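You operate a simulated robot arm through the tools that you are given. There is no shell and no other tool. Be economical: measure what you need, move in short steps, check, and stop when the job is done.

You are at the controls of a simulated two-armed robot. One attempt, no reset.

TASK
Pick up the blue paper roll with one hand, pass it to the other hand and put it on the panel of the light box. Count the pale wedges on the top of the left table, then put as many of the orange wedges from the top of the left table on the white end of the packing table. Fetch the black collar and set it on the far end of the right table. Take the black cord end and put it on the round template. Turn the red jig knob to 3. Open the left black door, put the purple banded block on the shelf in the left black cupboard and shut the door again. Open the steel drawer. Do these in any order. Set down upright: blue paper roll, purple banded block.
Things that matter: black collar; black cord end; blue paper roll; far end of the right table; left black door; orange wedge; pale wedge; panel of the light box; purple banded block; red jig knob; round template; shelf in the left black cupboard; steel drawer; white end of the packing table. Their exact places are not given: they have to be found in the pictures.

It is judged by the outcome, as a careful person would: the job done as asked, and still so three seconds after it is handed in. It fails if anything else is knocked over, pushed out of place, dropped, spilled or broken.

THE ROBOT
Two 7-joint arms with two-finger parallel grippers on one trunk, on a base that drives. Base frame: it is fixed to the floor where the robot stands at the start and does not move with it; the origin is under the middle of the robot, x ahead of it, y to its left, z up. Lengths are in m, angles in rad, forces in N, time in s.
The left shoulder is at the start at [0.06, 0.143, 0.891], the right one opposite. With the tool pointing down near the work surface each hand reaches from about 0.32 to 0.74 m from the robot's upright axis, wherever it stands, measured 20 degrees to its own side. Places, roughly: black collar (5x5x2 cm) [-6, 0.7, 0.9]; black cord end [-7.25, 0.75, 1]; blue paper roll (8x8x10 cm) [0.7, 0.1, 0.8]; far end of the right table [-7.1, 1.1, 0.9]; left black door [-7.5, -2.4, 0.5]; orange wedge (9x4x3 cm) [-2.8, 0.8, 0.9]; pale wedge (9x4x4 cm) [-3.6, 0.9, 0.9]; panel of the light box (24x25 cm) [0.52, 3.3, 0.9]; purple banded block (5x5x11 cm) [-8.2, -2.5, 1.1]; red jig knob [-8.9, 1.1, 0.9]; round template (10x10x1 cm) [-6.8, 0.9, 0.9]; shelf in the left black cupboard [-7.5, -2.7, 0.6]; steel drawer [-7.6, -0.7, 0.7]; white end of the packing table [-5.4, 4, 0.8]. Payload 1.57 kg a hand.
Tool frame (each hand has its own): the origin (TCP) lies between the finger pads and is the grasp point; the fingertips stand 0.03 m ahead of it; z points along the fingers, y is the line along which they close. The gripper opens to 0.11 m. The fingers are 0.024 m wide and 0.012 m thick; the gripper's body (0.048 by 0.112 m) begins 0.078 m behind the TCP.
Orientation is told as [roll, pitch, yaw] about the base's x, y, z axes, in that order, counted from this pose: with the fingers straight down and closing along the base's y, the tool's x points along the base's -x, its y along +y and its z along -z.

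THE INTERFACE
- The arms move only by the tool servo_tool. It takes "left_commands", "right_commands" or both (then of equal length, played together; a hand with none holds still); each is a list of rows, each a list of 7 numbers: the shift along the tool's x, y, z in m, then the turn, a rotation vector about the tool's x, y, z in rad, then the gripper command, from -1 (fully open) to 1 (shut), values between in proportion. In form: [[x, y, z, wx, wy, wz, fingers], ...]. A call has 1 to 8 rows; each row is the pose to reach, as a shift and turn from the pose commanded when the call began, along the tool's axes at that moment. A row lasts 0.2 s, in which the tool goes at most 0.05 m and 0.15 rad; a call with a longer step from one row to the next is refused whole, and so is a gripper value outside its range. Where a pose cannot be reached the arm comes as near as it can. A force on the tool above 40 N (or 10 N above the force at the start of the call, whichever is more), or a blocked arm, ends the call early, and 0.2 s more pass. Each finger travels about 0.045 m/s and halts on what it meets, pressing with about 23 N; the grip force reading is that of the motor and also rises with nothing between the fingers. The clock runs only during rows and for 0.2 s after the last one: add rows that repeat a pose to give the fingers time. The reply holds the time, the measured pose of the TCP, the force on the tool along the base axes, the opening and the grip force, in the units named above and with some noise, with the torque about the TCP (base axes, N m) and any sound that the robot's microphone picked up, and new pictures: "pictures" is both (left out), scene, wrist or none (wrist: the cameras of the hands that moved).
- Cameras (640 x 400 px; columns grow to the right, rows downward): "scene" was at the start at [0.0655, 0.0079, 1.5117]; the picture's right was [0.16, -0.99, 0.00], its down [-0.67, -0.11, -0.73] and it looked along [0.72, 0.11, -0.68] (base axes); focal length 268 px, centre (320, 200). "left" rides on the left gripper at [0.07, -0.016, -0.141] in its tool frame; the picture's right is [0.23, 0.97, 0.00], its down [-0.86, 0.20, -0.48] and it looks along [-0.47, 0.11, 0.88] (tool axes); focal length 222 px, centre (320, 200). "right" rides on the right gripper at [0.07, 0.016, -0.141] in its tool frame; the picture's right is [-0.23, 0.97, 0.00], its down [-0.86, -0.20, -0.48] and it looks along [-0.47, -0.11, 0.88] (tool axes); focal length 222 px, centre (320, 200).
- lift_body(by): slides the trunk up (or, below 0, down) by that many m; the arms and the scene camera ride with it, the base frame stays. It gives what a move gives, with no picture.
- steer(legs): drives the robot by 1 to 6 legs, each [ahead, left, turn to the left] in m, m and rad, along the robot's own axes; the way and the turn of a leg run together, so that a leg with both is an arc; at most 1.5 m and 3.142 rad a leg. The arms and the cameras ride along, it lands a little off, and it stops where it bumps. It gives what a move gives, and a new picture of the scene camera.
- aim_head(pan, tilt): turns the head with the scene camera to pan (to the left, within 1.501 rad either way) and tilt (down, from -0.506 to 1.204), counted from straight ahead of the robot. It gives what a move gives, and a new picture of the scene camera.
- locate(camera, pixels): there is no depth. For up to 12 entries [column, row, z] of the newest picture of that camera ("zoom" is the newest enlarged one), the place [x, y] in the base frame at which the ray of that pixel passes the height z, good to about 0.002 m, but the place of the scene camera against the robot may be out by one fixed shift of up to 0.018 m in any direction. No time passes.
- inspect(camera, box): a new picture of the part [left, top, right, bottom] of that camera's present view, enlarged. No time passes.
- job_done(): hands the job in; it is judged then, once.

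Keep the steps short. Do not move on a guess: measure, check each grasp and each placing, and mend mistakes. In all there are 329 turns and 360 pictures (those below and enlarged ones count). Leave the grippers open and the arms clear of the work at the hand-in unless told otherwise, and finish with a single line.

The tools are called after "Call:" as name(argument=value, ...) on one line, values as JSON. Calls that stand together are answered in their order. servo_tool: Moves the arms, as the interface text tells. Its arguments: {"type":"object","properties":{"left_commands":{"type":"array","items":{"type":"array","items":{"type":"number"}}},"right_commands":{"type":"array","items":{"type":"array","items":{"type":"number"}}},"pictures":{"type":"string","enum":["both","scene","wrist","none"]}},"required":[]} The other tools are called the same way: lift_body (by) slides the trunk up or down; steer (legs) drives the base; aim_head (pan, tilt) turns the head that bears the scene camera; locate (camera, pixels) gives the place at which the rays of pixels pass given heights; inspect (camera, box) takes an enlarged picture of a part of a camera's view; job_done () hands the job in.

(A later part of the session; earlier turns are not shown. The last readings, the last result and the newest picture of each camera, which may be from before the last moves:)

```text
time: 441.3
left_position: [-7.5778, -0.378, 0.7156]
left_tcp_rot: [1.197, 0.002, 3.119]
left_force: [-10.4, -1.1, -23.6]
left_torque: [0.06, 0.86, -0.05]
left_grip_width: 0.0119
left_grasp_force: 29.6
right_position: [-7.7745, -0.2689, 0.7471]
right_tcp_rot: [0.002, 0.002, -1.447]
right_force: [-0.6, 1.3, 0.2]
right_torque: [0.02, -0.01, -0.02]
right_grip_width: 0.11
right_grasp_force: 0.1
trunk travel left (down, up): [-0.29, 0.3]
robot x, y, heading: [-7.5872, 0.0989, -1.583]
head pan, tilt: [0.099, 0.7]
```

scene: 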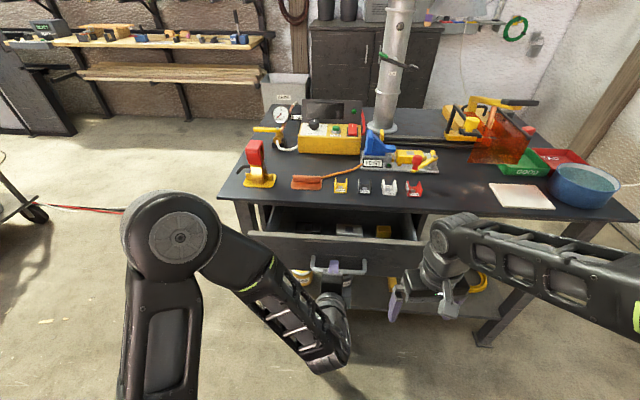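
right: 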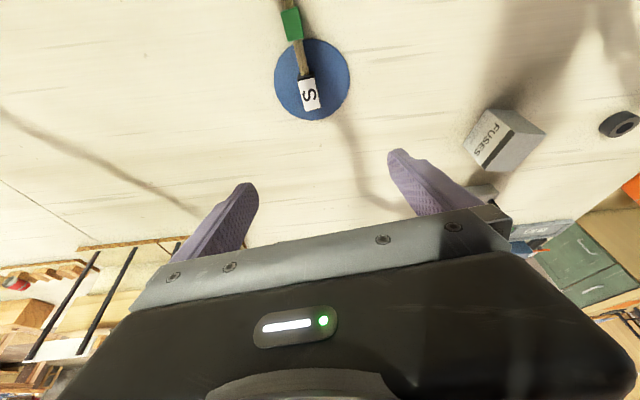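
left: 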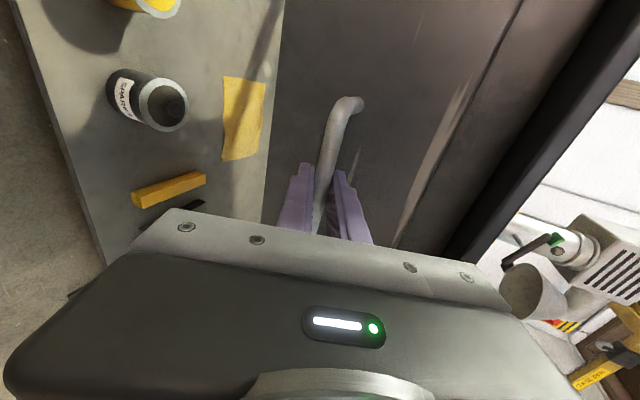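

The drawer is opening. Relax downward a little and pull another 0.12 m.

Call:
servo_tool(left_commands=[[0, -0.004, 0.0, 0, 0, 0, 1], [0, -0.016, -0.028, 0, 0, 0, 1], [0, -0.027, -0.056, 0, 0, 0, 1], [0, -0.038, -0.084, 0, 0, 0, 1], [0, -0.048, -0.112, 0, 0, 0, 1], [0, -0.048, -0.112, 0, 0, 0, 1]], pictures="scene")

```text
time: 442.1
left_position: [-7.5866, -0.3441, 0.7137]
left_tcp_rot: [1.227, 0.003, -3.133]
left_force: [4.1, -0.4, 11.5]
left_torque: [-0.03, -0.21, 0.83]
left_grip_width: 0.0119
left_grasp_force: 28.6
left hand out of reach, approached as far as the arm can: row 2, 3
right_position: [-7.7724, -0.2695, 0.7465]
right_tcp_rot: [0.0, 0.001, -1.443]
right_force: [-0.2, 0.3, -1.2]
right_torque: [0.01, -0.02, 0.01]
right_grip_width: 0.11
right_grasp_force: 0.0
trunk travel left (down, up): [-0.29, 0.3]
robot x, y, heading: [-7.5848, 0.1029, -1.579]
head pan, tilt: [0.099, 0.7]
stopped in row 3 (left hand): the force on the tool passed its limit at 62 N (the readings are from after the stop); the commanded pose is now the measured one
```

scene: 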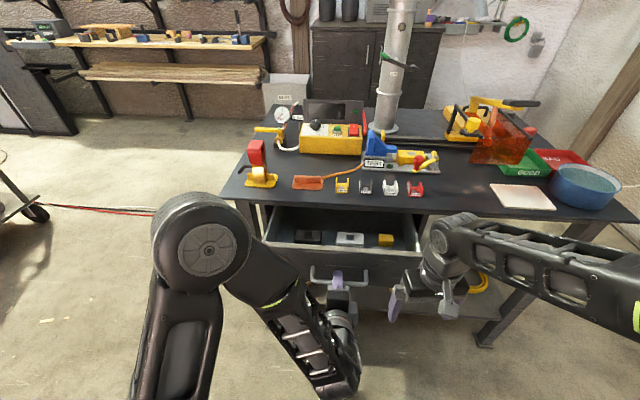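

The arm is at its limit, so I'll pull further by driving back 0.12 m while holding the handle.

Call:
steer(legs=[[-0.1, 0, 0]])

```text
time: 443.2
left_position: [-7.5856, -0.2414, 0.7138]
left_tcp_rot: [1.224, 0.002, -3.138]
left_force: [2.9, 0.4, 20.8]
left_torque: [-0.09, 0.51, -0.27]
left_grip_width: 0.0121
left_grasp_force: 29.6
right_position: [-7.7706, -0.1683, 0.748]
right_tcp_rot: [0.001, 0.001, -1.442]
right_force: [0.7, 0.2, 0.0]
right_torque: [0.0, 0.0, 0.03]
right_grip_width: 0.1102
right_grasp_force: 0.1
trunk travel left (down, up): [-0.29, 0.3]
robot x, y, heading: [-7.5857, 0.1961, -1.585]
head pan, tilt: [0.099, 0.7]
```

scene: 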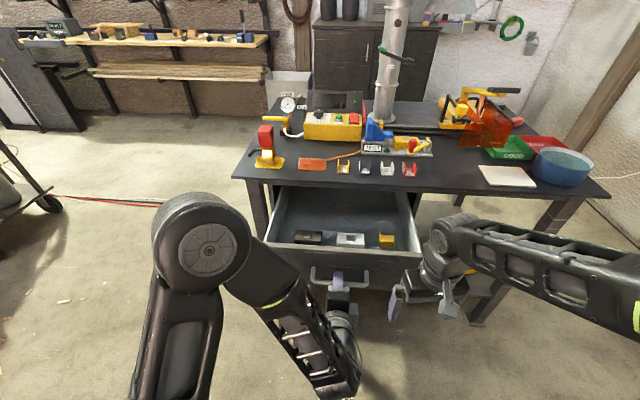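

Call:
steer(legs=[[-0.06, 0, 0]])

```text
time: 444.4
left_position: [-7.5874, -0.1945, 0.7137]
left_tcp_rot: [1.229, 0.002, -3.137]
left_force: [0.3, 1.0, -5.1]
left_torque: [0.01, 0.37, 0.21]
left_grip_width: 0.0121
left_grasp_force: 29.1
right_position: [-7.7696, -0.1214, 0.746]
right_tcp_rot: [0.0, 0.0, -1.444]
right_force: [-0.3, -0.5, -0.2]
right_torque: [-0.01, -0.01, 0.01]
right_grip_width: 0.1097
right_grasp_force: 0.1
trunk travel left (down, up): [-0.29, 0.3]
robot x, y, heading: [-7.585, 0.247, -1.583]
head pan, tilt: [0.099, 0.7]
stopped in leg 1: the robot was blocked; the commanded pose is now the measured one
```

scene: 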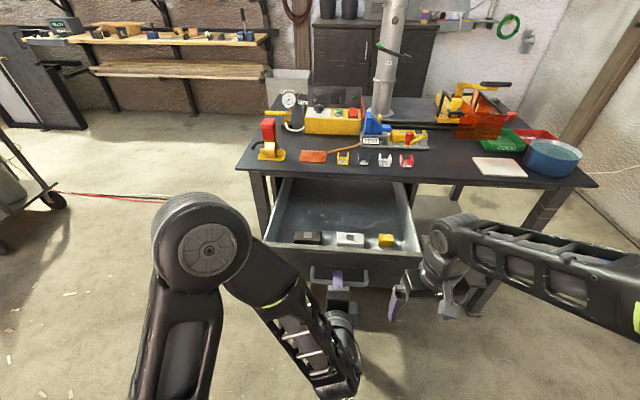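

The drawer is open about 0.28 m. Release: open the fingers, tilt the hand downward a bit, and slide back off the bar.

Call:
servo_tool(left_commands=[[0, 0, 0, 0, 0, 0, 0], [0, 0, 0, 0, 0, 0, -0.8], [0, 0, 0, 0, 0, 0, -1], [0, 0, 0, 0, 0, 0, -1], [0, 0, 0, 0, 0, 0, -1], [0, 0, 0, 0.12, 0, 0, -1], [0, 0, 0, 0.24, 0, 0, -1], [0, 0, 0, 0.36, 0, 0, -1]], pictures="wrist")

```text
time: 446.2
left_position: [-7.5867, -0.1961, 0.715]
left_tcp_rot: [0.868, 0.002, -3.138]
left_force: [0.0, -0.2, -0.4]
left_torque: [0.01, -0.01, 0.01]
left_grip_width: 0.1099
left_grasp_force: 0.1
right_position: [-7.7707, -0.119, 0.7466]
right_tcp_rot: [0.0, 0.001, -1.446]
right_force: [0.0, -0.2, -0.8]
right_torque: [0.0, -0.03, 0.0]
right_grip_width: 0.1101
right_grasp_force: 0.1
trunk travel left (down, up): [-0.29, 0.3]
robot x, y, heading: [-7.5819, 0.2453, -1.583]
head pan, tilt: [0.099, 0.7]
```

left: 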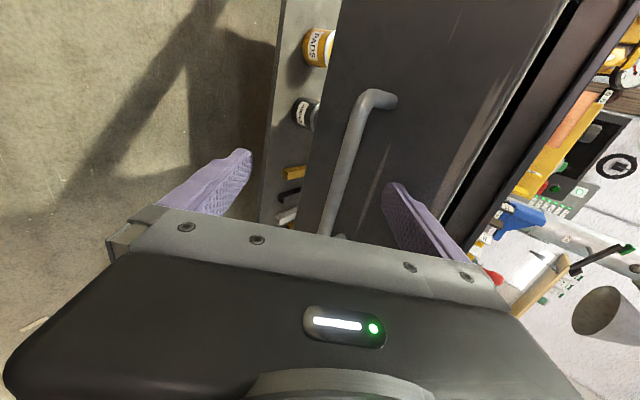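

Call:
servo_tool(left_commands=[[0, 0, -0.02, 0, 0, 0, -1], [0, 0, -0.04, 0, 0, 0, -1], [0, 0, -0.06, 0, 0, 0, -1], [0, 0, -0.08, 0, 0, 0, -1], [0, 0, -0.1, 0, 0, 0, -1]], pictures="wrist")

```text
time: 447.4
left_position: [-7.5888, -0.12, 0.7796]
left_tcp_rot: [0.867, 0.005, -3.136]
left_force: [0.6, 0.5, 1.0]
left_torque: [0.01, 0.03, -0.02]
left_grip_width: 0.11
left_grasp_force: 0.0
right_position: [-7.7713, -0.1203, 0.7465]
right_tcp_rot: [-0.001, 0.001, -1.446]
right_force: [-0.5, -0.9, 0.5]
right_torque: [-0.03, 0.02, -0.02]
right_grip_width: 0.11
right_grasp_force: 0.0
trunk travel left (down, up): [-0.29, 0.3]
robot x, y, heading: [-7.5863, 0.2494, -1.587]
head pan, tilt: [0.099, 0.7]
```

left: 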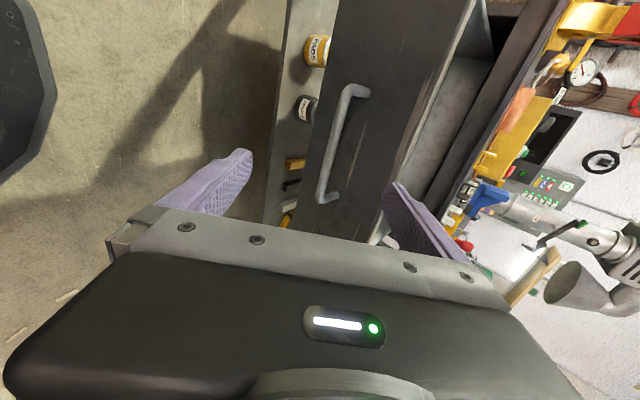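

Clear of the handle. Raise the trunk, move west out of the narrow spot, and look around the west side of the bench.

Call:
lift_body(by=0.3)

Call:
steer(legs=[[0, -0.75, 0]])

Call:
aim_head(pan=0.1, tilt=0.5)

```text
time: 450.4
left_position: [-7.5894, -0.1195, 1.0808]
left_tcp_rot: [0.869, 0.004, -3.136]
left_force: [-0.5, -0.1, -0.3]
left_torque: [0.03, 0.03, 0.03]
left_grip_width: 0.1098
left_grasp_force: 0.1
right_position: [-7.7712, -0.121, 1.0458]
right_tcp_rot: [0.0, 0.002, -1.444]
right_force: [-0.9, 0.2, -0.2]
right_torque: [0.03, 0.01, 0.02]
right_grip_width: 0.11
right_grasp_force: 0.1
trunk travel left (down, up): [-0.59, 0.0]
robot x, y, heading: [-7.5806, 0.2466, -1.587]
head pan, tilt: [0.099, 0.7]
```

```text
time: 454.4
left_position: [-8.3342, -0.1068, 1.0798]
left_tcp_rot: [0.868, 0.003, 3.137]
left_force: [0.5, -1.6, 0.8]
left_torque: [-0.01, 0.01, 0.02]
left_grip_width: 0.1101
left_grasp_force: 0.1
right_position: [-8.5159, -0.1042, 1.0472]
right_tcp_rot: [-0.001, 0.0, -1.454]
right_force: [-0.2, -0.5, 0.0]
right_torque: [0.02, 0.01, 0.02]
right_grip_width: 0.11
right_grasp_force: 0.0
trunk travel left (down, up): [-0.59, 0.0]
robot x, y, heading: [-8.324, 0.2593, -1.591]
head pan, tilt: [0.099, 0.7]
```

scene: 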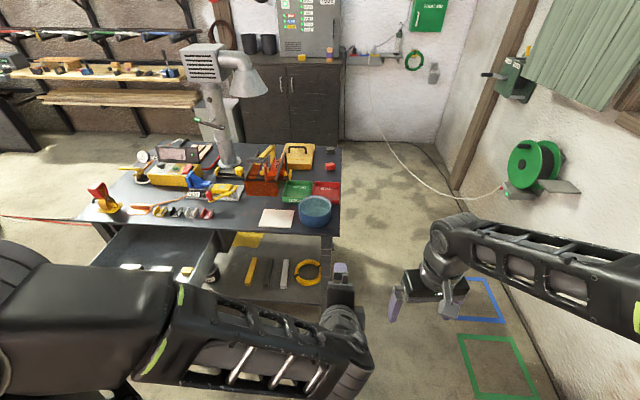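

```text
time: 455.2
left_position: [-8.333, -0.1067, 1.0805]
left_tcp_rot: [0.868, 0.003, 3.138]
left_force: [0.2, 0.4, 0.2]
left_torque: [0.0, -0.01, 0.01]
left_grip_width: 0.1101
left_grasp_force: 0.1
right_position: [-8.5161, -0.1059, 1.0466]
right_tcp_rot: [-0.001, -0.001, -1.452]
right_force: [-0.3, 0.1, 0.6]
right_torque: [0.01, -0.05, -0.01]
right_grip_width: 0.11
right_grasp_force: 0.0
trunk travel left (down, up): [-0.59, 0.0]
robot x, y, heading: [-8.3287, 0.2551, -1.593]
head pan, tilt: [0.099, 0.499]
```

scene: 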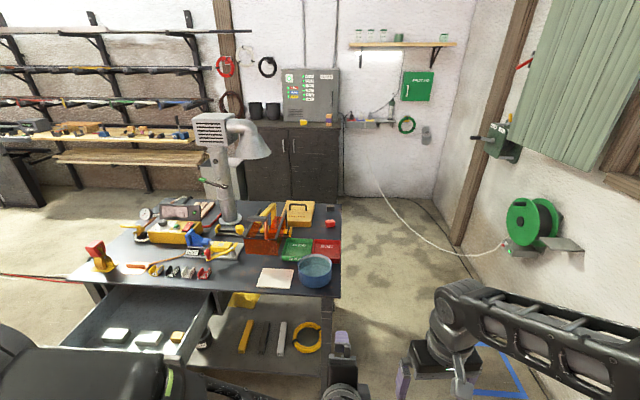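

Call:
aim_head(pan=-0.25, tilt=0.55)

Call:
locate(camera="scene", pixels=[[320, 200, 0.0], [250, 285, 0.87]])

```text
time: 456.0
left_position: [-8.3341, -0.1066, 1.081]
left_tcp_rot: [0.869, 0.004, 3.135]
left_force: [0.6, -0.2, 0.2]
left_torque: [-0.02, -0.03, 0.01]
left_grip_width: 0.1102
left_grasp_force: 0.1
right_position: [-8.5148, -0.1036, 1.0478]
right_tcp_rot: [0.0, -0.001, -1.453]
right_force: [-0.2, 0.7, -0.2]
right_torque: [-0.01, -0.02, 0.01]
right_grip_width: 0.1102
right_grasp_force: 0.1
trunk travel left (down, up): [-0.59, 0.0]
robot x, y, heading: [-8.3242, 0.2559, -1.595]
head pan, tilt: [-0.25, 0.55]
```

scene: 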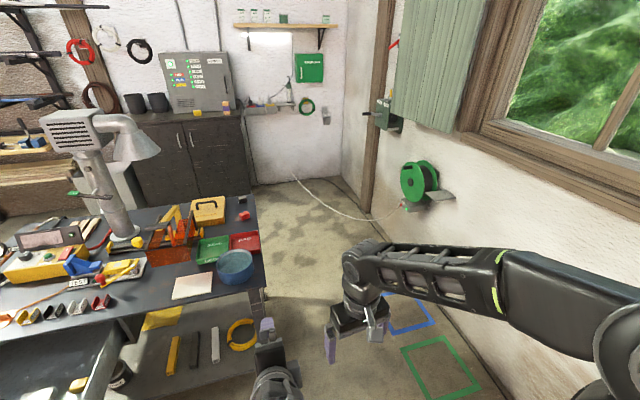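

```text
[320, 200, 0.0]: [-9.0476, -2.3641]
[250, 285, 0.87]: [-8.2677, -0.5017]
```

Call:
locate(camera="scene", pixels=[[480, 358, 0.0], [380, 235, 0.0], [345, 190, 0.0], [262, 290, 0.0], [440, 335, 0.0], [410, 330, 0.0], [452, 197, 0.9], [370, 218, 0.6], [370, 218, 0.9], [248, 185, 0.0]])

Call:
inspect(camera="scene", box=[120, 80, 440, 260])

```text
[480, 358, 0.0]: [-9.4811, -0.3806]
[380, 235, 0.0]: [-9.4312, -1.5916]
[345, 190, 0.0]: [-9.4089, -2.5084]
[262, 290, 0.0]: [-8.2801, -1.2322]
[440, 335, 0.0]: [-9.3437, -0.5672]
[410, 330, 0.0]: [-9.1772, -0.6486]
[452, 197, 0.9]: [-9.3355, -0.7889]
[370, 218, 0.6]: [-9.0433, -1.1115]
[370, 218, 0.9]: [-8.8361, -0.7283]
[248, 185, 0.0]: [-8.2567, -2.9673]
```

```text
2.00 times, centred on (280, 170) of scene
```

zoom: 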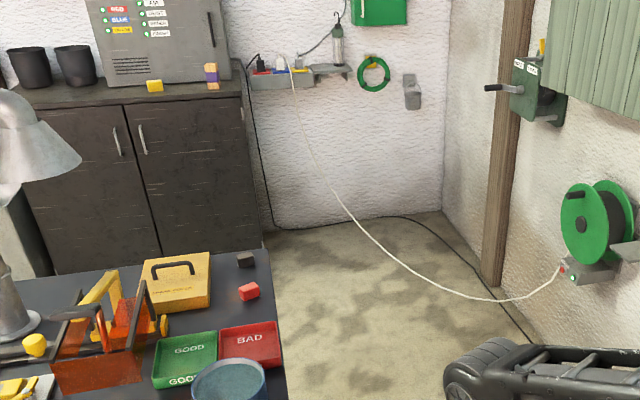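

The purple banded block stands on top of the black cupboard's right front. The west passage is about 1.17 m wide, so I'll go through it, south and then east, keeping clear of the white cable.

Call:
steer(legs=[[0, -0.3, 0.02], [1.0, 0, 0], [0.82, 0, 0], [0, 0.55, 0]])

Call:
aim_head(pan=0.1, tilt=0.7)

```text
time: 469.6
left_position: [-8.0971, -1.9287, 1.0807]
left_tcp_rot: [0.869, 0.006, -3.139]
left_force: [-0.3, -0.5, 0.6]
left_torque: [0.01, 0.02, -0.05]
left_grip_width: 0.1097
left_grasp_force: 0.1
right_position: [-8.2794, -1.9281, 1.0475]
right_tcp_rot: [0.0, 0.0, -1.45]
right_force: [0.0, 0.0, -0.4]
right_torque: [-0.01, 0.05, -0.01]
right_grip_width: 0.11
right_grasp_force: 0.1
trunk travel left (down, up): [-0.59, 0.0]
robot x, y, heading: [-8.0911, -1.564, -1.589]
head pan, tilt: [-0.25, 0.55]
```

scene: 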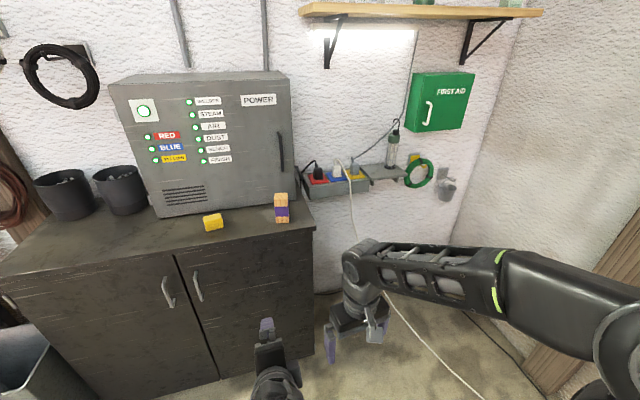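

```text
time: 470.4
left_position: [-8.097, -1.9285, 1.0802]
left_tcp_rot: [0.869, 0.004, -3.14]
left_force: [-0.4, 0.8, -0.1]
left_torque: [0.0, 0.0, 0.03]
left_grip_width: 0.1098
left_grasp_force: 0.1
right_position: [-8.28, -1.929, 1.0467]
right_tcp_rot: [0.0, 0.0, -1.446]
right_force: [-0.1, -1.0, 0.5]
right_torque: [-0.05, 0.04, 0.01]
right_grip_width: 0.11
right_grasp_force: 0.1
trunk travel left (down, up): [-0.59, 0.0]
robot x, y, heading: [-8.0926, -1.5633, -1.586]
head pan, tilt: [0.099, 0.7]
```

scene: 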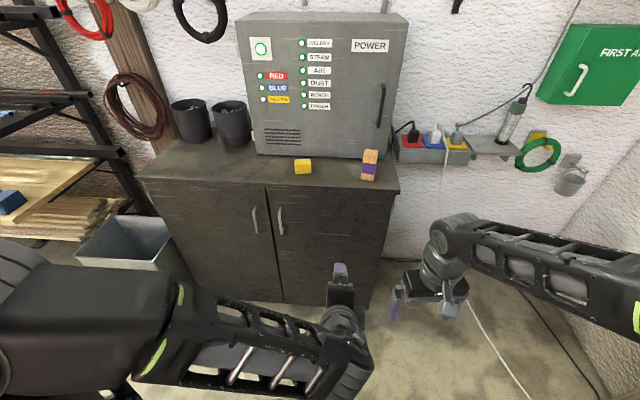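

Call:
inspect(camera="scene", box=[130, 130, 410, 310])

Call:
locate(camera="scene", pixels=[[140, 180, 1.0], [398, 192, 1.0], [367, 180, 1.0], [367, 180, 0.95], [255, 230, 0.8], [265, 185, 1.0], [175, 300, 0.0], [365, 305, 0.0], [285, 303, 0.0]])

```text
2.22 times, centred on (270, 220) of scene
```

zoom: 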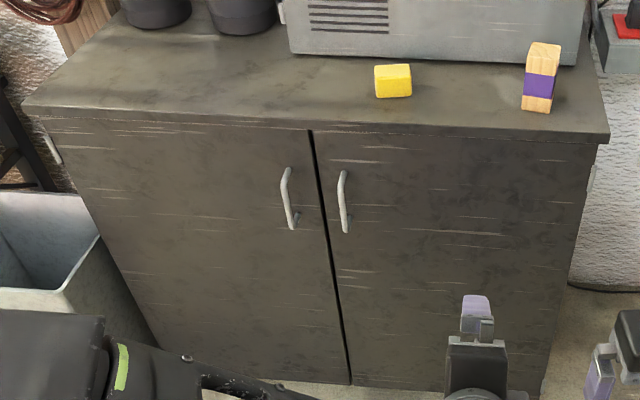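

```text
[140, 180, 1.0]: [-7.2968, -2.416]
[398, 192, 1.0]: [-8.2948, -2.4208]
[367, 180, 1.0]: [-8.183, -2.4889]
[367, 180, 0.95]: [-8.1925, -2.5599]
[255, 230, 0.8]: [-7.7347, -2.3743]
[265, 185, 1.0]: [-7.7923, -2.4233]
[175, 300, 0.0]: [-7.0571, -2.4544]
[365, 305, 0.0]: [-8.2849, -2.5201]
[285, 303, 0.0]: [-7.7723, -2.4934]
```

The left door (handle near x≈-7.73, z≈0.85) is hinged on its east side, and the block stands at (-8.18,-2.49) on top. First reset the left hand so it points forward with horizontal closing.

Call:
servo_tool(left_commands=[[0, 0, 0, 0.145, 0, 0, -1], [0, 0, 0, 0.29, 0, 0, -1], [0, 0, 0, 0.435, 0, 0, -1], [0, 0, 0, 0.58, 0, 0, -1], [0, 0, 0, 0.725, 0, 0, -1], [0, 0, 0, 0.869, 0, 0, -1]], pictures="none")

Call:
servo_tool(left_commands=[[0, 0, 0, 0, 0, -0.15, -1], [0, 0, 0, 0, 0, -0.3, -1], [0, 0, 0, 0, 0, -0.45, -1], [0, 0, 0, 0, 0, -0.6, -1], [0, 0, 0, 0, 0, -0.75, -1], [0, 0, 0, 0, 0, -0.9, -1], [0, 0, 0, 0, 0, -1.05, -1], [0, 0, 0, 0, 0, -1.2, -1]], pictures="none")

Call:
servo_tool(left_commands=[[0, 0.02, 0, 0, 0, -0.12, -1], [0, 0.04, 0, 0, 0, -0.25, -1], [0, 0.06, 0, 0, 0, -0.37, -1], [0, 0.08, 0, 0, 0, -0.37, -1]], pictures="none")

Call:
servo_tool(left_commands=[[0, 0, 0, 0, -0.15, 0, -1], [0, 0, 0, 0, -0.3, 0, -1], [0, 0, 0, 0, -0.45, 0, -1], [0, 0, 0, 0, -0.6, 0, -1], [0, 0, 0, 0, -0.75, 0, -1], [0, 0, 0, 0, -0.9, 0, -1], [0, 0, 0, 0, -1.05, 0, -1], [0, 0, 0, 0, -1.2, 0, -1]], pictures="scene")

```text
time: 471.8
left_position: [-8.0971, -1.9297, 1.0806]
left_tcp_rot: [-0.003, 0.001, -3.139]
left_force: [0.7, 0.4, 0.2]
left_torque: [0.01, -0.03, -0.02]
left_grip_width: 0.11
left_grasp_force: 0.1
right_position: [-8.2802, -1.9291, 1.0468]
right_tcp_rot: [-0.001, 0.001, -1.445]
right_force: [0.6, 0.0, -0.6]
right_torque: [0.01, -0.02, 0.02]
right_grip_width: 0.11
right_grasp_force: 0.0
trunk travel left (down, up): [-0.59, 0.0]
robot x, y, heading: [-8.0929, -1.5629, -1.59]
head pan, tilt: [0.099, 0.7]
```

```text
time: 473.6
left_position: [-8.0978, -1.9282, 1.0801]
left_tcp_rot: [0.003, 0.002, -1.939]
left_force: [-1.1, 0.4, 0.2]
left_torque: [-0.01, -0.03, 0.02]
left_grip_width: 0.1099
left_grasp_force: 0.1
right_position: [-8.2798, -1.928, 1.0471]
right_tcp_rot: [-0.002, 0.0, -1.447]
right_force: [-0.6, 0.8, -0.2]
right_torque: [-0.03, 0.0, 0.04]
right_grip_width: 0.11
right_grasp_force: 0.1
trunk travel left (down, up): [-0.59, 0.0]
robot x, y, heading: [-8.0927, -1.5624, -1.585]
head pan, tilt: [0.099, 0.7]
```

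```text
time: 474.6
left_position: [-8.0229, -1.9572, 1.081]
left_tcp_rot: [0.002, -0.001, -1.568]
left_force: [0.7, 0.7, 0.6]
left_torque: [0.02, 0.0, 0.0]
left_grip_width: 0.1101
left_grasp_force: 0.1
right_position: [-8.2804, -1.928, 1.0474]
right_tcp_rot: [0.0, 0.001, -1.446]
right_force: [-0.1, 0.7, -0.4]
right_torque: [0.0, -0.01, 0.0]
right_grip_width: 0.1098
right_grasp_force: 0.1
trunk travel left (down, up): [-0.59, 0.0]
robot x, y, heading: [-8.0939, -1.5616, -1.587]
head pan, tilt: [0.099, 0.7]
```

```text
time: 476.4
left_position: [-8.0918, -2.0065, 1.0963]
left_tcp_rot: [0.014, -1.202, -1.58]
left_force: [0.1, -0.7, 0.7]
left_torque: [0.03, 0.03, 0.04]
left_grip_width: 0.11
left_grasp_force: 0.0
left hand out of reach, approached as far as the arm can: row 5, 6, 7, 8
right_position: [-8.2811, -1.9291, 1.0458]
right_tcp_rot: [0.001, 0.001, -1.448]
right_force: [0.3, 0.2, 0.2]
right_torque: [0.03, -0.02, 0.0]
right_grip_width: 0.1101
right_grasp_force: 0.1
trunk travel left (down, up): [-0.59, 0.0]
robot x, y, heading: [-8.0915, -1.5591, -1.587]
head pan, tilt: [0.099, 0.7]
```

scene: 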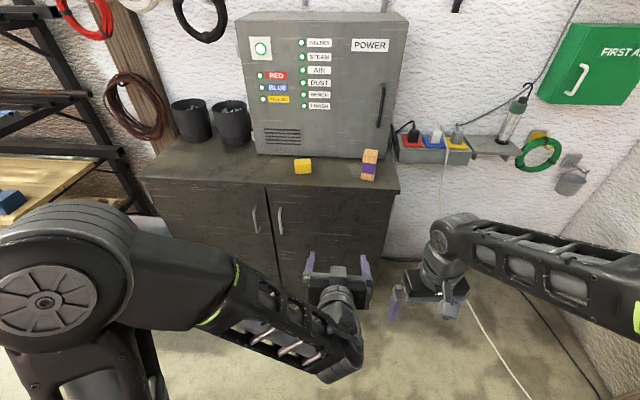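

Call:
lift_body(by=-0.25)

Call:
steer(legs=[[0, 0.355, 0.012]])

Call:
inspect(camera="left", box=[0, 0, 640, 400])

```text
time: 479.0
left_position: [-8.092, -2.005, 0.8475]
left_tcp_rot: [0.01, -1.2, -1.58]
left_force: [0.3, 0.4, 0.0]
left_torque: [0.0, 0.02, 0.0]
left_grip_width: 0.1102
left_grasp_force: 0.1
right_position: [-8.2808, -1.928, 0.7979]
right_tcp_rot: [-0.001, 0.001, -1.449]
right_force: [0.1, 0.5, 0.4]
right_torque: [0.0, 0.02, 0.01]
right_grip_width: 0.1099
right_grasp_force: 0.0
trunk travel left (down, up): [-0.34, 0.25]
robot x, y, heading: [-8.0945, -1.5615, -1.591]
head pan, tilt: [0.099, 0.7]
```

```text
time: 481.3
left_position: [-7.73, -2.0089, 0.8468]
left_tcp_rot: [0.009, -1.199, -1.564]
left_force: [0.3, 0.6, -0.4]
left_torque: [-0.02, 0.02, 0.01]
left_grip_width: 0.11
left_grasp_force: 0.1
right_position: [-7.9191, -1.9337, 0.7966]
right_tcp_rot: [0.0, 0.001, -1.434]
right_force: [-0.7, 0.0, -0.2]
right_torque: [0.06, 0.02, 0.0]
right_grip_width: 0.11
right_grasp_force: 0.0
trunk travel left (down, up): [-0.34, 0.25]
robot x, y, heading: [-7.7318, -1.5725, -1.581]
head pan, tilt: [0.099, 0.7]
```

scene: 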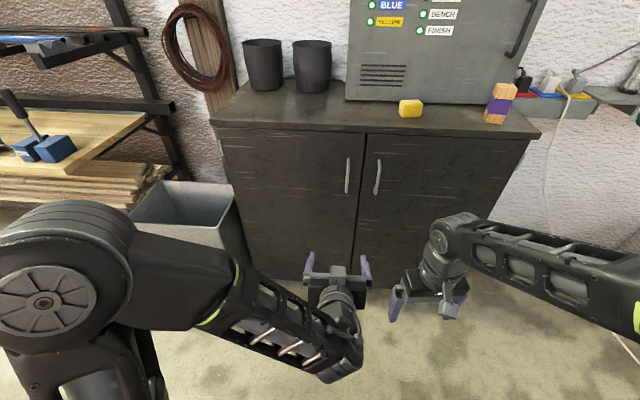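

```text
1.00 times, centred on (320, 200) of left (not enlarged: the box is as wide or as high as the picture)
```

zoom: 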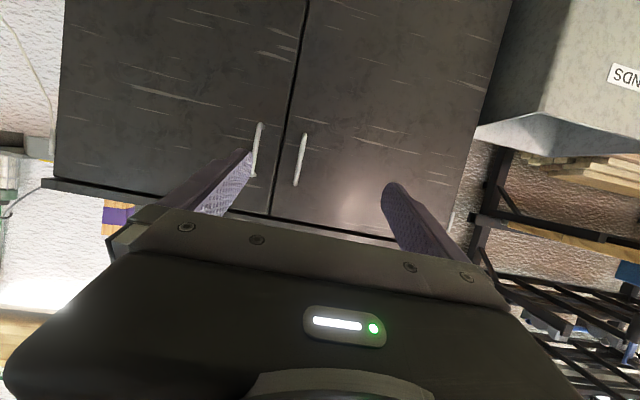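

Call:
locate(camera="scene", pixels=[[348, 176, 0.81], [348, 160, 0.86], [347, 193, 0.76], [362, 132, 1.0], [215, 124, 1.0], [540, 134, 1.0], [300, 283, 0.0]])

Call:
inspect(camera="left", box=[220, 90, 380, 220])

```text
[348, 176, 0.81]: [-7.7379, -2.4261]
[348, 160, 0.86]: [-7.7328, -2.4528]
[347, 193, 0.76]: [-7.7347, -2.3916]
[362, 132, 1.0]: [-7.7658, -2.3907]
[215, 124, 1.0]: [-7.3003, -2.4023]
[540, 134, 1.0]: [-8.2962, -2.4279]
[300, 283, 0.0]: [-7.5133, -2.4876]
```

```text
3.08 times, centred on (300, 155) of left
```

zoom: 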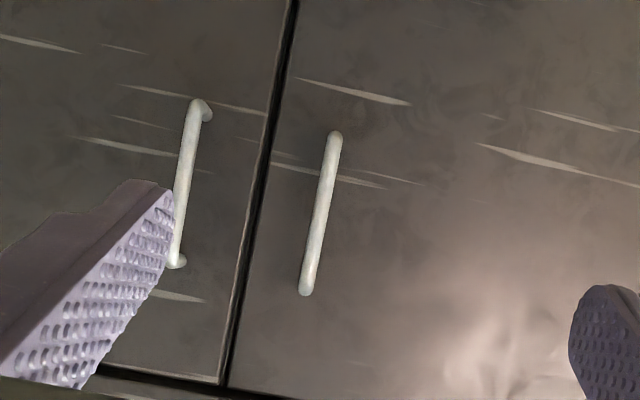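

The left-door handle is about (-7.742,-2.40,0.81). Drive 0.28 m ahead so the hand is 0.1 m short, with the fingers narrowed, then look.

Call:
servo_tool(left_commands=[[0, 0, 0, 0, 0, 0, -0.5], [0, 0, 0, 0, 0, 0, 0.1], [0, 0, 0, 0, 0, 0, 0.1], [0, 0, 0, 0, 0, 0, 0.1]], right_commands=[[0.02, 0, 0, 0, 0, 0, -1], [0.04, 0, 0, 0, 0, 0, -1], [0.06, 0, 0, 0, 0, 0, -1], [0.06, 0, 0, 0, 0, 0, -1]], pictures="none")

Call:
steer(legs=[[0.28, -0.01, 0.008]])

Call:
inspect(camera="left", box=[160, 40, 480, 240])

```text
time: 482.3
left_position: [-7.7293, -2.0075, 0.8472]
left_tcp_rot: [0.012, -1.198, -1.567]
left_force: [0.0, 0.4, -0.3]
left_torque: [-0.01, -0.03, -0.02]
left_grip_width: 0.0495
left_grasp_force: 0.0
right_position: [-7.927, -1.8749, 0.7963]
right_tcp_rot: [0.0, 0.0, -1.434]
right_force: [1.0, 0.2, -0.2]
right_torque: [-0.04, -0.01, 0.02]
right_grip_width: 0.1101
right_grasp_force: 0.1
trunk travel left (down, up): [-0.34, 0.25]
robot x, y, heading: [-7.7347, -1.5648, -1.572]
head pan, tilt: [0.099, 0.7]
```

```text
time: 484.2
left_position: [-7.7364, -2.2894, 0.8467]
left_tcp_rot: [0.011, -1.199, -1.562]
left_force: [0.5, 0.0, -0.6]
left_torque: [0.0, 0.02, 0.02]
left_grip_width: 0.0498
left_grasp_force: 0.1
right_position: [-7.9355, -2.1567, 0.797]
right_tcp_rot: [-0.002, -0.001, -1.43]
right_force: [-1.1, 0.6, 0.5]
right_torque: [0.03, -0.04, -0.01]
right_grip_width: 0.1102
right_grasp_force: 0.1
trunk travel left (down, up): [-0.34, 0.25]
robot x, y, heading: [-7.748, -1.848, -1.571]
head pan, tilt: [0.099, 0.7]
```

scene: 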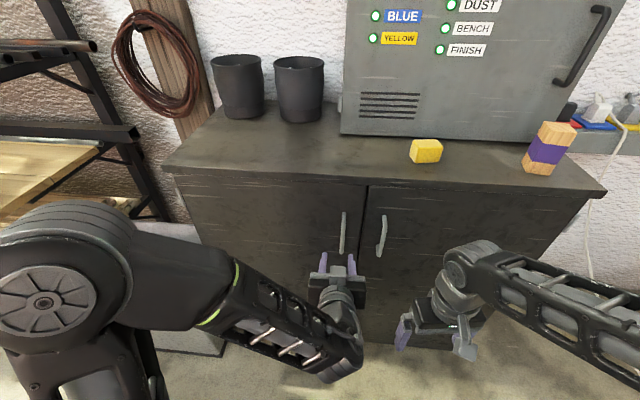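

```text
2.00 times, centred on (320, 140) of left
```

zoom: 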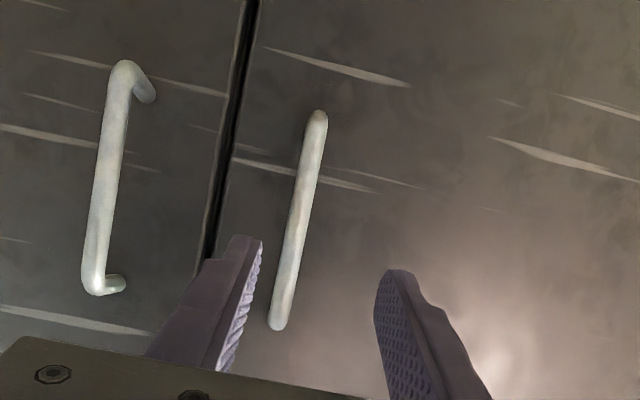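

The handle is 1.2 cm west of the hand's centre line. Shift, advance 0.085 m and close.

Call:
servo_tool(left_commands=[[0, -0.012, 0.02, 0, 0, 0, 0.1], [0, -0.012, 0.045, 0, 0, 0, 0.1], [0, -0.012, 0.07, 0, 0, 0, 0.1], [0, -0.012, 0.085, 0, 0, 0, 0.1], [0, -0.012, 0.085, 0, 0, 0, 0.1]], pictures="wrist")

```text
time: 485.4
left_position: [-7.7476, -2.3673, 0.8144]
left_tcp_rot: [0.011, -1.2, -1.557]
left_force: [-0.6, -0.1, 1.0]
left_torque: [0.0, -0.02, -0.03]
left_grip_width: 0.0496
left_grasp_force: 0.1
right_position: [-7.9354, -2.1574, 0.7961]
right_tcp_rot: [-0.001, 0.001, -1.429]
right_force: [0.7, 0.2, -0.8]
right_torque: [0.03, 0.03, 0.0]
right_grip_width: 0.1098
right_grasp_force: 0.1
trunk travel left (down, up): [-0.34, 0.25]
robot x, y, heading: [-7.7437, -1.8473, -1.572]
head pan, tilt: [0.099, 0.7]
```

left: 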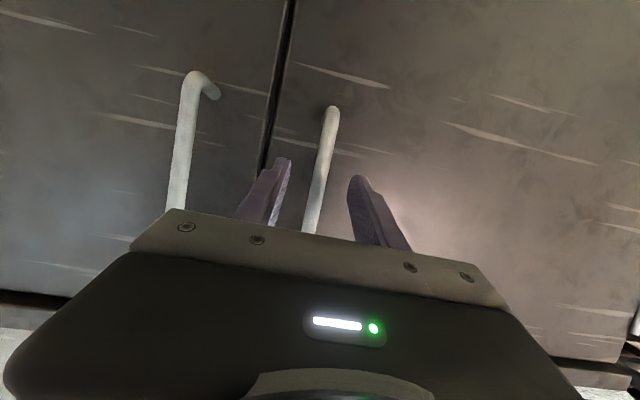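

Handle is between the fingers. Advance 1.5 cm more and close.

Call:
servo_tool(left_commands=[[0, -0.001, 0.008, 0, 0, 0, 0.1], [0, -0.001, 0.013, 0, 0, 0, 0.1], [0, -0.001, 0.013, 0, 0, 0, 0.6], [0, -0.001, 0.013, 0, 0, 0, 1], [0, -0.001, 0.013, 0, 0, 0, 1], [0, -0.001, 0.013, 0, 0, 0, 1]], pictures="wrist")

```text
time: 486.9
left_position: [-7.748, -2.3817, 0.8094]
left_tcp_rot: [0.01, -1.199, -1.556]
left_force: [2.8, -0.3, -0.6]
left_torque: [-0.17, 0.38, 0.06]
left_grip_width: 0.0118
left_grasp_force: 28.3
right_position: [-7.9342, -2.1565, 0.7966]
right_tcp_rot: [-0.001, 0.0, -1.431]
right_force: [0.2, -0.6, -0.2]
right_torque: [0.01, -0.02, 0.02]
right_grip_width: 0.11
right_grasp_force: 0.1
trunk travel left (down, up): [-0.34, 0.25]
robot x, y, heading: [-7.7441, -1.8453, -1.571]
head pan, tilt: [0.099, 0.7]
```

left: 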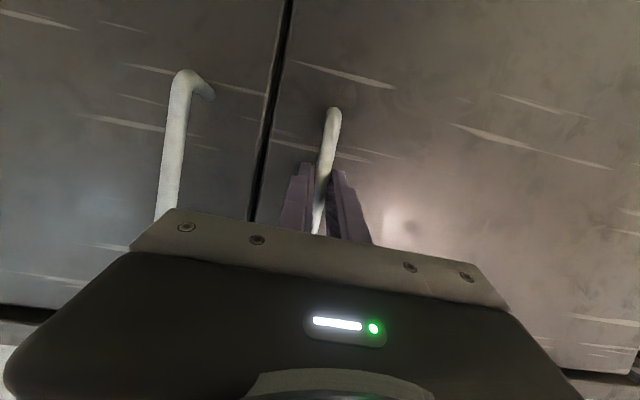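

The handle is gripped. Swing the door along its arc by driving back and slightly east, about 30°.

Call:
steer(legs=[[-0.095, 0.02, 0], [-0.1, 0.05, 0]])

```text
time: 488.8
left_position: [-7.6824, -2.1828, 0.8096]
left_tcp_rot: [0.011, -1.197, -1.567]
left_force: [-20.1, 13.2, -4.1]
left_torque: [0.0, 0.02, -0.26]
left_grip_width: 0.012
left_grasp_force: 28.6
right_position: [-7.8672, -1.9597, 0.798]
right_tcp_rot: [0.003, -0.001, -1.43]
right_force: [-0.3, -0.3, 0.2]
right_torque: [-0.02, 0.03, -0.01]
right_grip_width: 0.1102
right_grasp_force: 0.1
trunk travel left (down, up): [-0.34, 0.25]
robot x, y, heading: [-7.6743, -1.6525, -1.567]
head pan, tilt: [0.099, 0.7]
```

scene: 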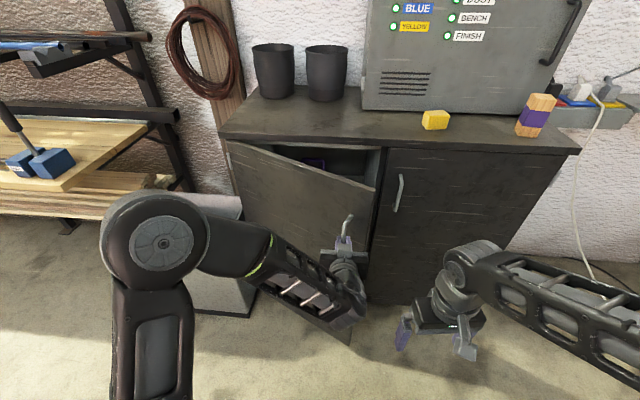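

Opened about 30°. Continue another 15–20°.

Call:
steer(legs=[[-0.08, 0.075, 0]])

```text
time: 490.0
left_position: [-7.6085, -2.1024, 0.8102]
left_tcp_rot: [0.01, -1.198, -1.567]
left_force: [-18.6, 20.2, 0.2]
left_torque: [-0.07, -0.41, -0.1]
left_grip_width: 0.0121
left_grasp_force: 28.9
right_position: [-7.7917, -1.8788, 0.7968]
right_tcp_rot: [0.002, -0.001, -1.429]
right_force: [0.1, 0.7, -0.2]
right_torque: [0.03, 0.0, 0.02]
right_grip_width: 0.1099
right_grasp_force: 0.0
trunk travel left (down, up): [-0.34, 0.25]
robot x, y, heading: [-7.6009, -1.5698, -1.564]
head pan, tilt: [0.099, 0.7]
```

scene: 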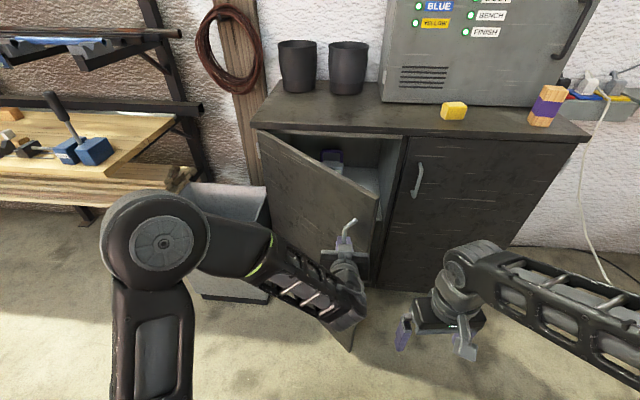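

Call:
steer(legs=[[-0.045, 0.055, 0], [-0.025, 0.05, 0]])

```text
time: 491.6
left_position: [-7.5035, -2.0297, 0.8103]
left_tcp_rot: [0.009, -1.194, -1.571]
left_force: [-9.9, 20.2, 2.3]
left_torque: [0.02, -0.69, -0.02]
left_grip_width: 0.0122
left_grasp_force: 29.5
right_position: [-7.6854, -1.8073, 0.7982]
right_tcp_rot: [0.0, -0.001, -1.429]
right_force: [1.1, 0.2, 0.3]
right_torque: [0.03, -0.05, 0.01]
right_grip_width: 0.1102
right_grasp_force: 0.1
trunk travel left (down, up): [-0.34, 0.25]
robot x, y, heading: [-7.495, -1.5, -1.568]
head pan, tilt: [0.099, 0.7]
```

scene: 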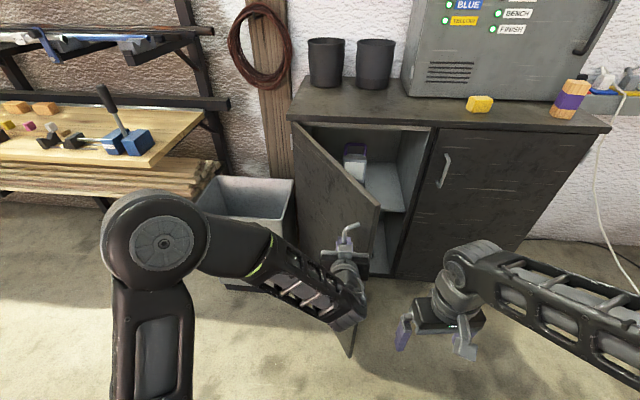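

Call:
steer(legs=[[-0.025, 0.07, 0], [0.0, 0.07, 0]])

```text
time: 493.2
left_position: [-7.3621, -2.0058, 0.8082]
left_tcp_rot: [0.006, -1.193, -1.567]
left_force: [-0.6, 11.4, -2.7]
left_torque: [-0.01, -0.69, 0.01]
left_grip_width: 0.0115
left_grasp_force: 29.3
right_position: [-7.5449, -1.7836, 0.7967]
right_tcp_rot: [-0.001, -0.001, -1.429]
right_force: [-0.2, -0.2, 0.8]
right_torque: [-0.03, 0.02, 0.0]
right_grip_width: 0.1096
right_grasp_force: 0.1
trunk travel left (down, up): [-0.34, 0.25]
robot x, y, heading: [-7.3576, -1.4771, -1.566]
head pan, tilt: [0.099, 0.7]
```

scene: 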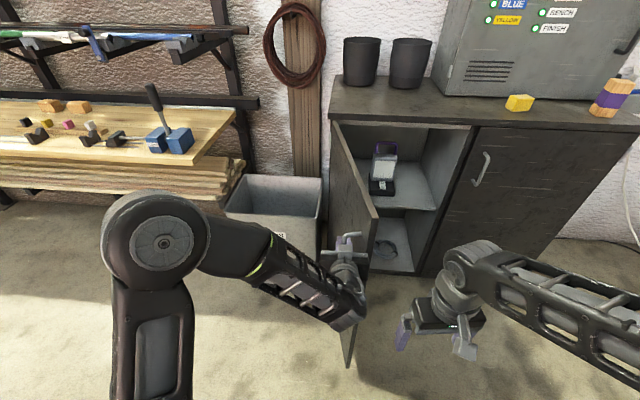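

Call:
steer(legs=[[0.0, 0.05, 0]])

Call:
servo_tool(left_commands=[[0, 0, 0, 0, 0, 0, 0.5], [0, 0, 0, 0, 0, 0, 0], [0, 0, 0, 0, 0, 0, -0.2], [0, 0, -0.02, 0, 0, 0, -0.2], [0, 0, -0.04, 0, 0, 0, -0.2], [0, 0, -0.06, 0, 0, 0, -0.2], [0, 0, -0.08, 0, 0, 0, -0.2]], pictures="both")

```text
time: 494.2
left_position: [-7.3315, -2.0003, 0.8088]
left_tcp_rot: [0.017, -1.189, -1.601]
left_force: [-1.3, 5.4, 5.9]
left_torque: [0.65, -0.41, 0.08]
left_grip_width: 0.0117
left_grasp_force: 28.9
right_position: [-7.5064, -1.7821, 0.7973]
right_tcp_rot: [-0.001, -0.001, -1.43]
right_force: [0.1, 0.9, 0.0]
right_torque: [-0.01, -0.01, -0.04]
right_grip_width: 0.1099
right_grasp_force: 0.0
trunk travel left (down, up): [-0.34, 0.25]
robot x, y, heading: [-7.3157, -1.4748, -1.569]
head pan, tilt: [0.099, 0.7]
stopped in leg 1: the robot was blocked; the commanded pose is now the measured one
```

scene: 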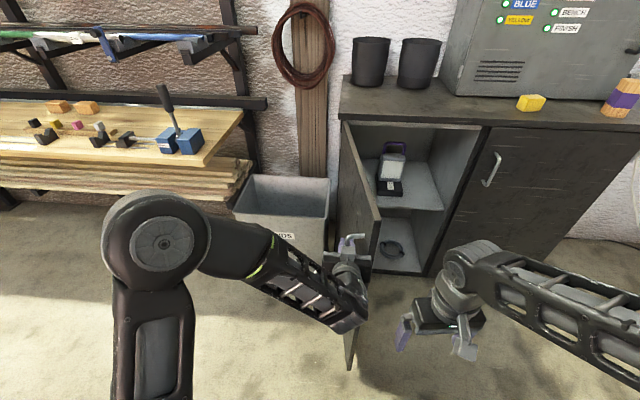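

```text
time: 495.8
left_position: [-7.3293, -1.9265, 0.8374]
left_tcp_rot: [0.018, -1.189, -1.6]
left_force: [0.8, -0.1, 0.0]
left_torque: [0.0, -0.02, -0.01]
left_grip_width: 0.066
left_grasp_force: 0.0
right_position: [-7.5059, -1.7823, 0.7967]
right_tcp_rot: [0.002, 0.0, -1.431]
right_force: [0.2, 0.1, -0.8]
right_torque: [0.0, 0.0, 0.04]
right_grip_width: 0.1101
right_grasp_force: 0.2
trunk travel left (down, up): [-0.34, 0.25]
robot x, y, heading: [-7.316, -1.4685, -1.57]
head pan, tilt: [0.099, 0.7]
```

scene: 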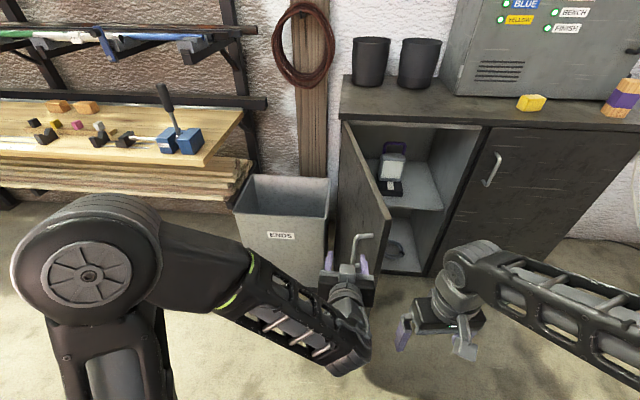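
left: 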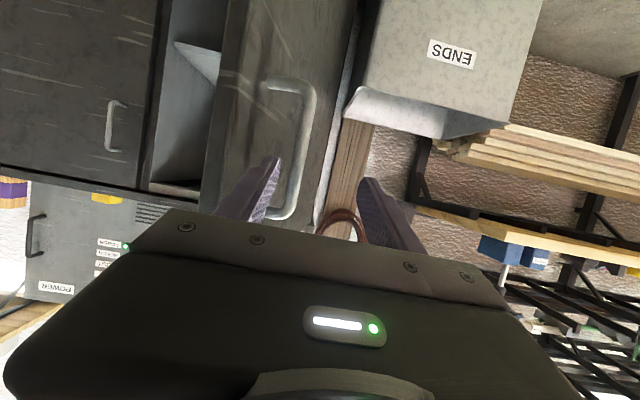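

Released; the door stands about 78° open. Back the hand off further and raise the trunk to pick the block, moving west.

Call:
servo_tool(left_commands=[[0, 0, -0.03, 0, 0, 0, -0.2], [0, 0, -0.06, 0, 0, 0, -0.5], [0, 0, -0.07, 0, 0, 0, -1]], pictures="none")

Call:
lift_body(by=0.25)

Call:
steer(legs=[[0, -0.75, 0]])

```text
time: 496.6
left_position: [-7.3387, -1.8663, 0.8662]
left_tcp_rot: [0.019, -1.187, -1.599]
left_force: [0.0, 0.3, 0.1]
left_torque: [0.02, -0.01, 0.0]
left_grip_width: 0.1099
left_grasp_force: 0.0
left hand out of reach, approached as far as the arm can: row 2, 3
right_position: [-7.5065, -1.7828, 0.7981]
right_tcp_rot: [0.001, 0.001, -1.431]
right_force: [0.8, 0.1, -0.4]
right_torque: [-0.02, -0.03, 0.0]
right_grip_width: 0.1101
right_grasp_force: 0.1
trunk travel left (down, up): [-0.34, 0.25]
robot x, y, heading: [-7.3176, -1.4726, -1.57]
head pan, tilt: [0.099, 0.7]
```

```text
time: 499.1
left_position: [-7.3395, -1.8681, 1.1166]
left_tcp_rot: [0.022, -1.186, -1.598]
left_force: [-2.0, -0.9, -0.6]
left_torque: [-0.01, -0.01, 0.0]
left_grip_width: 0.1098
left_grasp_force: 0.1
right_position: [-7.5061, -1.7822, 1.0476]
right_tcp_rot: [0.0, 0.002, -1.431]
right_force: [-0.3, -0.7, 0.0]
right_torque: [-0.01, -0.01, -0.02]
right_grip_width: 0.1102
right_grasp_force: 0.2
trunk travel left (down, up): [-0.59, 0.0]
robot x, y, heading: [-7.3099, -1.4745, -1.57]
head pan, tilt: [0.099, 0.7]
```

```text
time: 503.2
left_position: [-8.086, -1.8686, 1.117]
left_tcp_rot: [0.018, -1.188, -1.598]
left_force: [-0.2, -0.8, -0.2]
left_torque: [0.0, 0.0, -0.03]
left_grip_width: 0.1102
left_grasp_force: 0.0
right_position: [-8.2529, -1.7844, 1.0459]
right_tcp_rot: [0.0, 0.001, -1.429]
right_force: [0.2, 0.3, 0.0]
right_torque: [0.0, 0.0, 0.03]
right_grip_width: 0.1097
right_grasp_force: 0.0
trunk travel left (down, up): [-0.59, 0.0]
robot x, y, heading: [-8.063, -1.4741, -1.573]
head pan, tilt: [0.099, 0.7]
```

scene: 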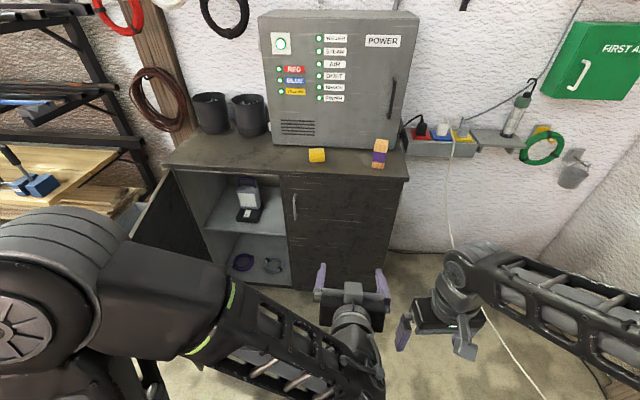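

The door stays open. I'll stow the left hand (pointing down, to the left), then tilt the right hand forward to take the block.

Call:
servo_tool(left_commands=[[0, 0.02, 0, 0, 0.15, 0, -1], [0, 0.04, 0, 0, 0.3, 0, -1], [0, 0.06, 0, 0, 0.45, 0, -1], [0, 0.08, 0, 0, 0.6, 0, -1], [0, 0.1, 0, 0, 0.75, 0, -1], [0, 0.13, 0, 0, 0.9, 0, -1], [0, 0.16, 0, 0, 1.05, 0, -1], [0, 0.19, 0, 0, 1.19, 0, -1]], pictures="none")

Call:
servo_tool(right_commands=[[0, 0, 0, 0, -0.15, 0.02, -1], [0, 0, 0, 0, -0.3, 0.05, -1], [0, 0, 0, 0, -0.45, 0.08, -1], [0, 0, 0, 0, -0.6, 0.1, -1], [0, 0, 0, 0, -0.75, 0.1, -1], [0, 0, 0, 0, -0.9, 0.1, -1], [0, 0, 0, 0, -1.05, 0.1, -1], [0, 0, 0, 0, -1.18, 0.1, -1]], pictures="both")

```text
time: 505.0
left_position: [-7.8951, -1.87, 1.1184]
left_tcp_rot: [0.006, 0.006, -1.582]
left_force: [-0.1, 0.1, 0.4]
left_torque: [0.04, 0.03, -0.01]
left_grip_width: 0.11
left_grasp_force: 0.1
right_position: [-8.2526, -1.7837, 1.048]
right_tcp_rot: [0.0, 0.003, -1.428]
right_force: [-0.6, -0.1, -0.1]
right_torque: [0.04, 0.01, -0.01]
right_grip_width: 0.1099
right_grasp_force: 0.1
trunk travel left (down, up): [-0.59, 0.0]
robot x, y, heading: [-8.0621, -1.4728, -1.575]
head pan, tilt: [0.099, 0.7]
```

```text
refused: row 1 steps farther than a row can; nothing moved
```

Call:
servo_tool(right_commands=[[0, 0, 0, 0, -0.145, 0, -1], [0, 0, 0, 0, -0.29, 0, -1], [0, 0, 0, 0, -0.435, 0, -1], [0, 0, 0, 0, -0.58, 0, -1], [0, 0, 0, 0, -0.725, 0, -1], [0, 0, 0, 0, -0.87, 0, -1], [0, 0, 0, 0, -1.02, 0, -1], [0, 0, 0, 0, -1.17, 0, -1]], pictures="both")

```text
time: 507.0
left_position: [-7.8954, -1.8726, 1.1177]
left_tcp_rot: [0.005, 0.002, -1.581]
left_force: [-0.1, -0.5, 0.3]
left_torque: [0.05, 0.02, 0.03]
left_grip_width: 0.11
left_grasp_force: 0.0
right_position: [-8.4146, -1.9182, 1.1205]
right_tcp_rot: [-0.232, -1.215, -1.154]
right_force: [0.7, -0.5, 1.4]
right_torque: [0.01, 0.03, -0.01]
right_grip_width: 0.1099
right_grasp_force: 0.0
right hand out of reach, approached as far as the arm can: row 2, 3, 4, 5, 6, 7, 8
trunk travel left (down, up): [-0.59, 0.0]
robot x, y, heading: [-8.0647, -1.4713, -1.568]
head pan, tilt: [0.099, 0.7]
stopped in row 8 (right hand): the arm was blocked; the commanded pose is now the measured one
```

scene: 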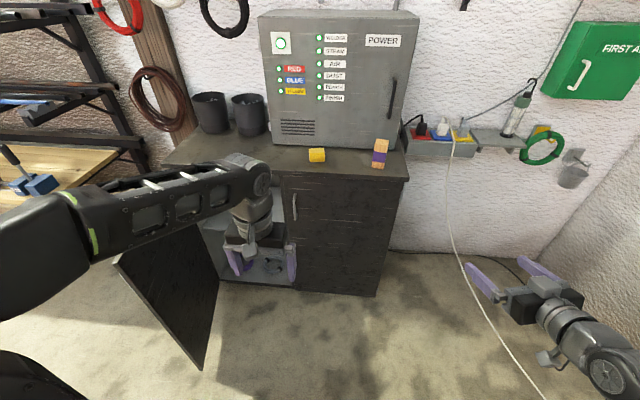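
right: 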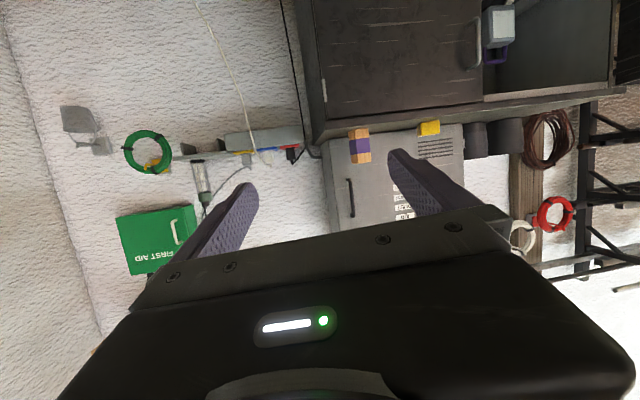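

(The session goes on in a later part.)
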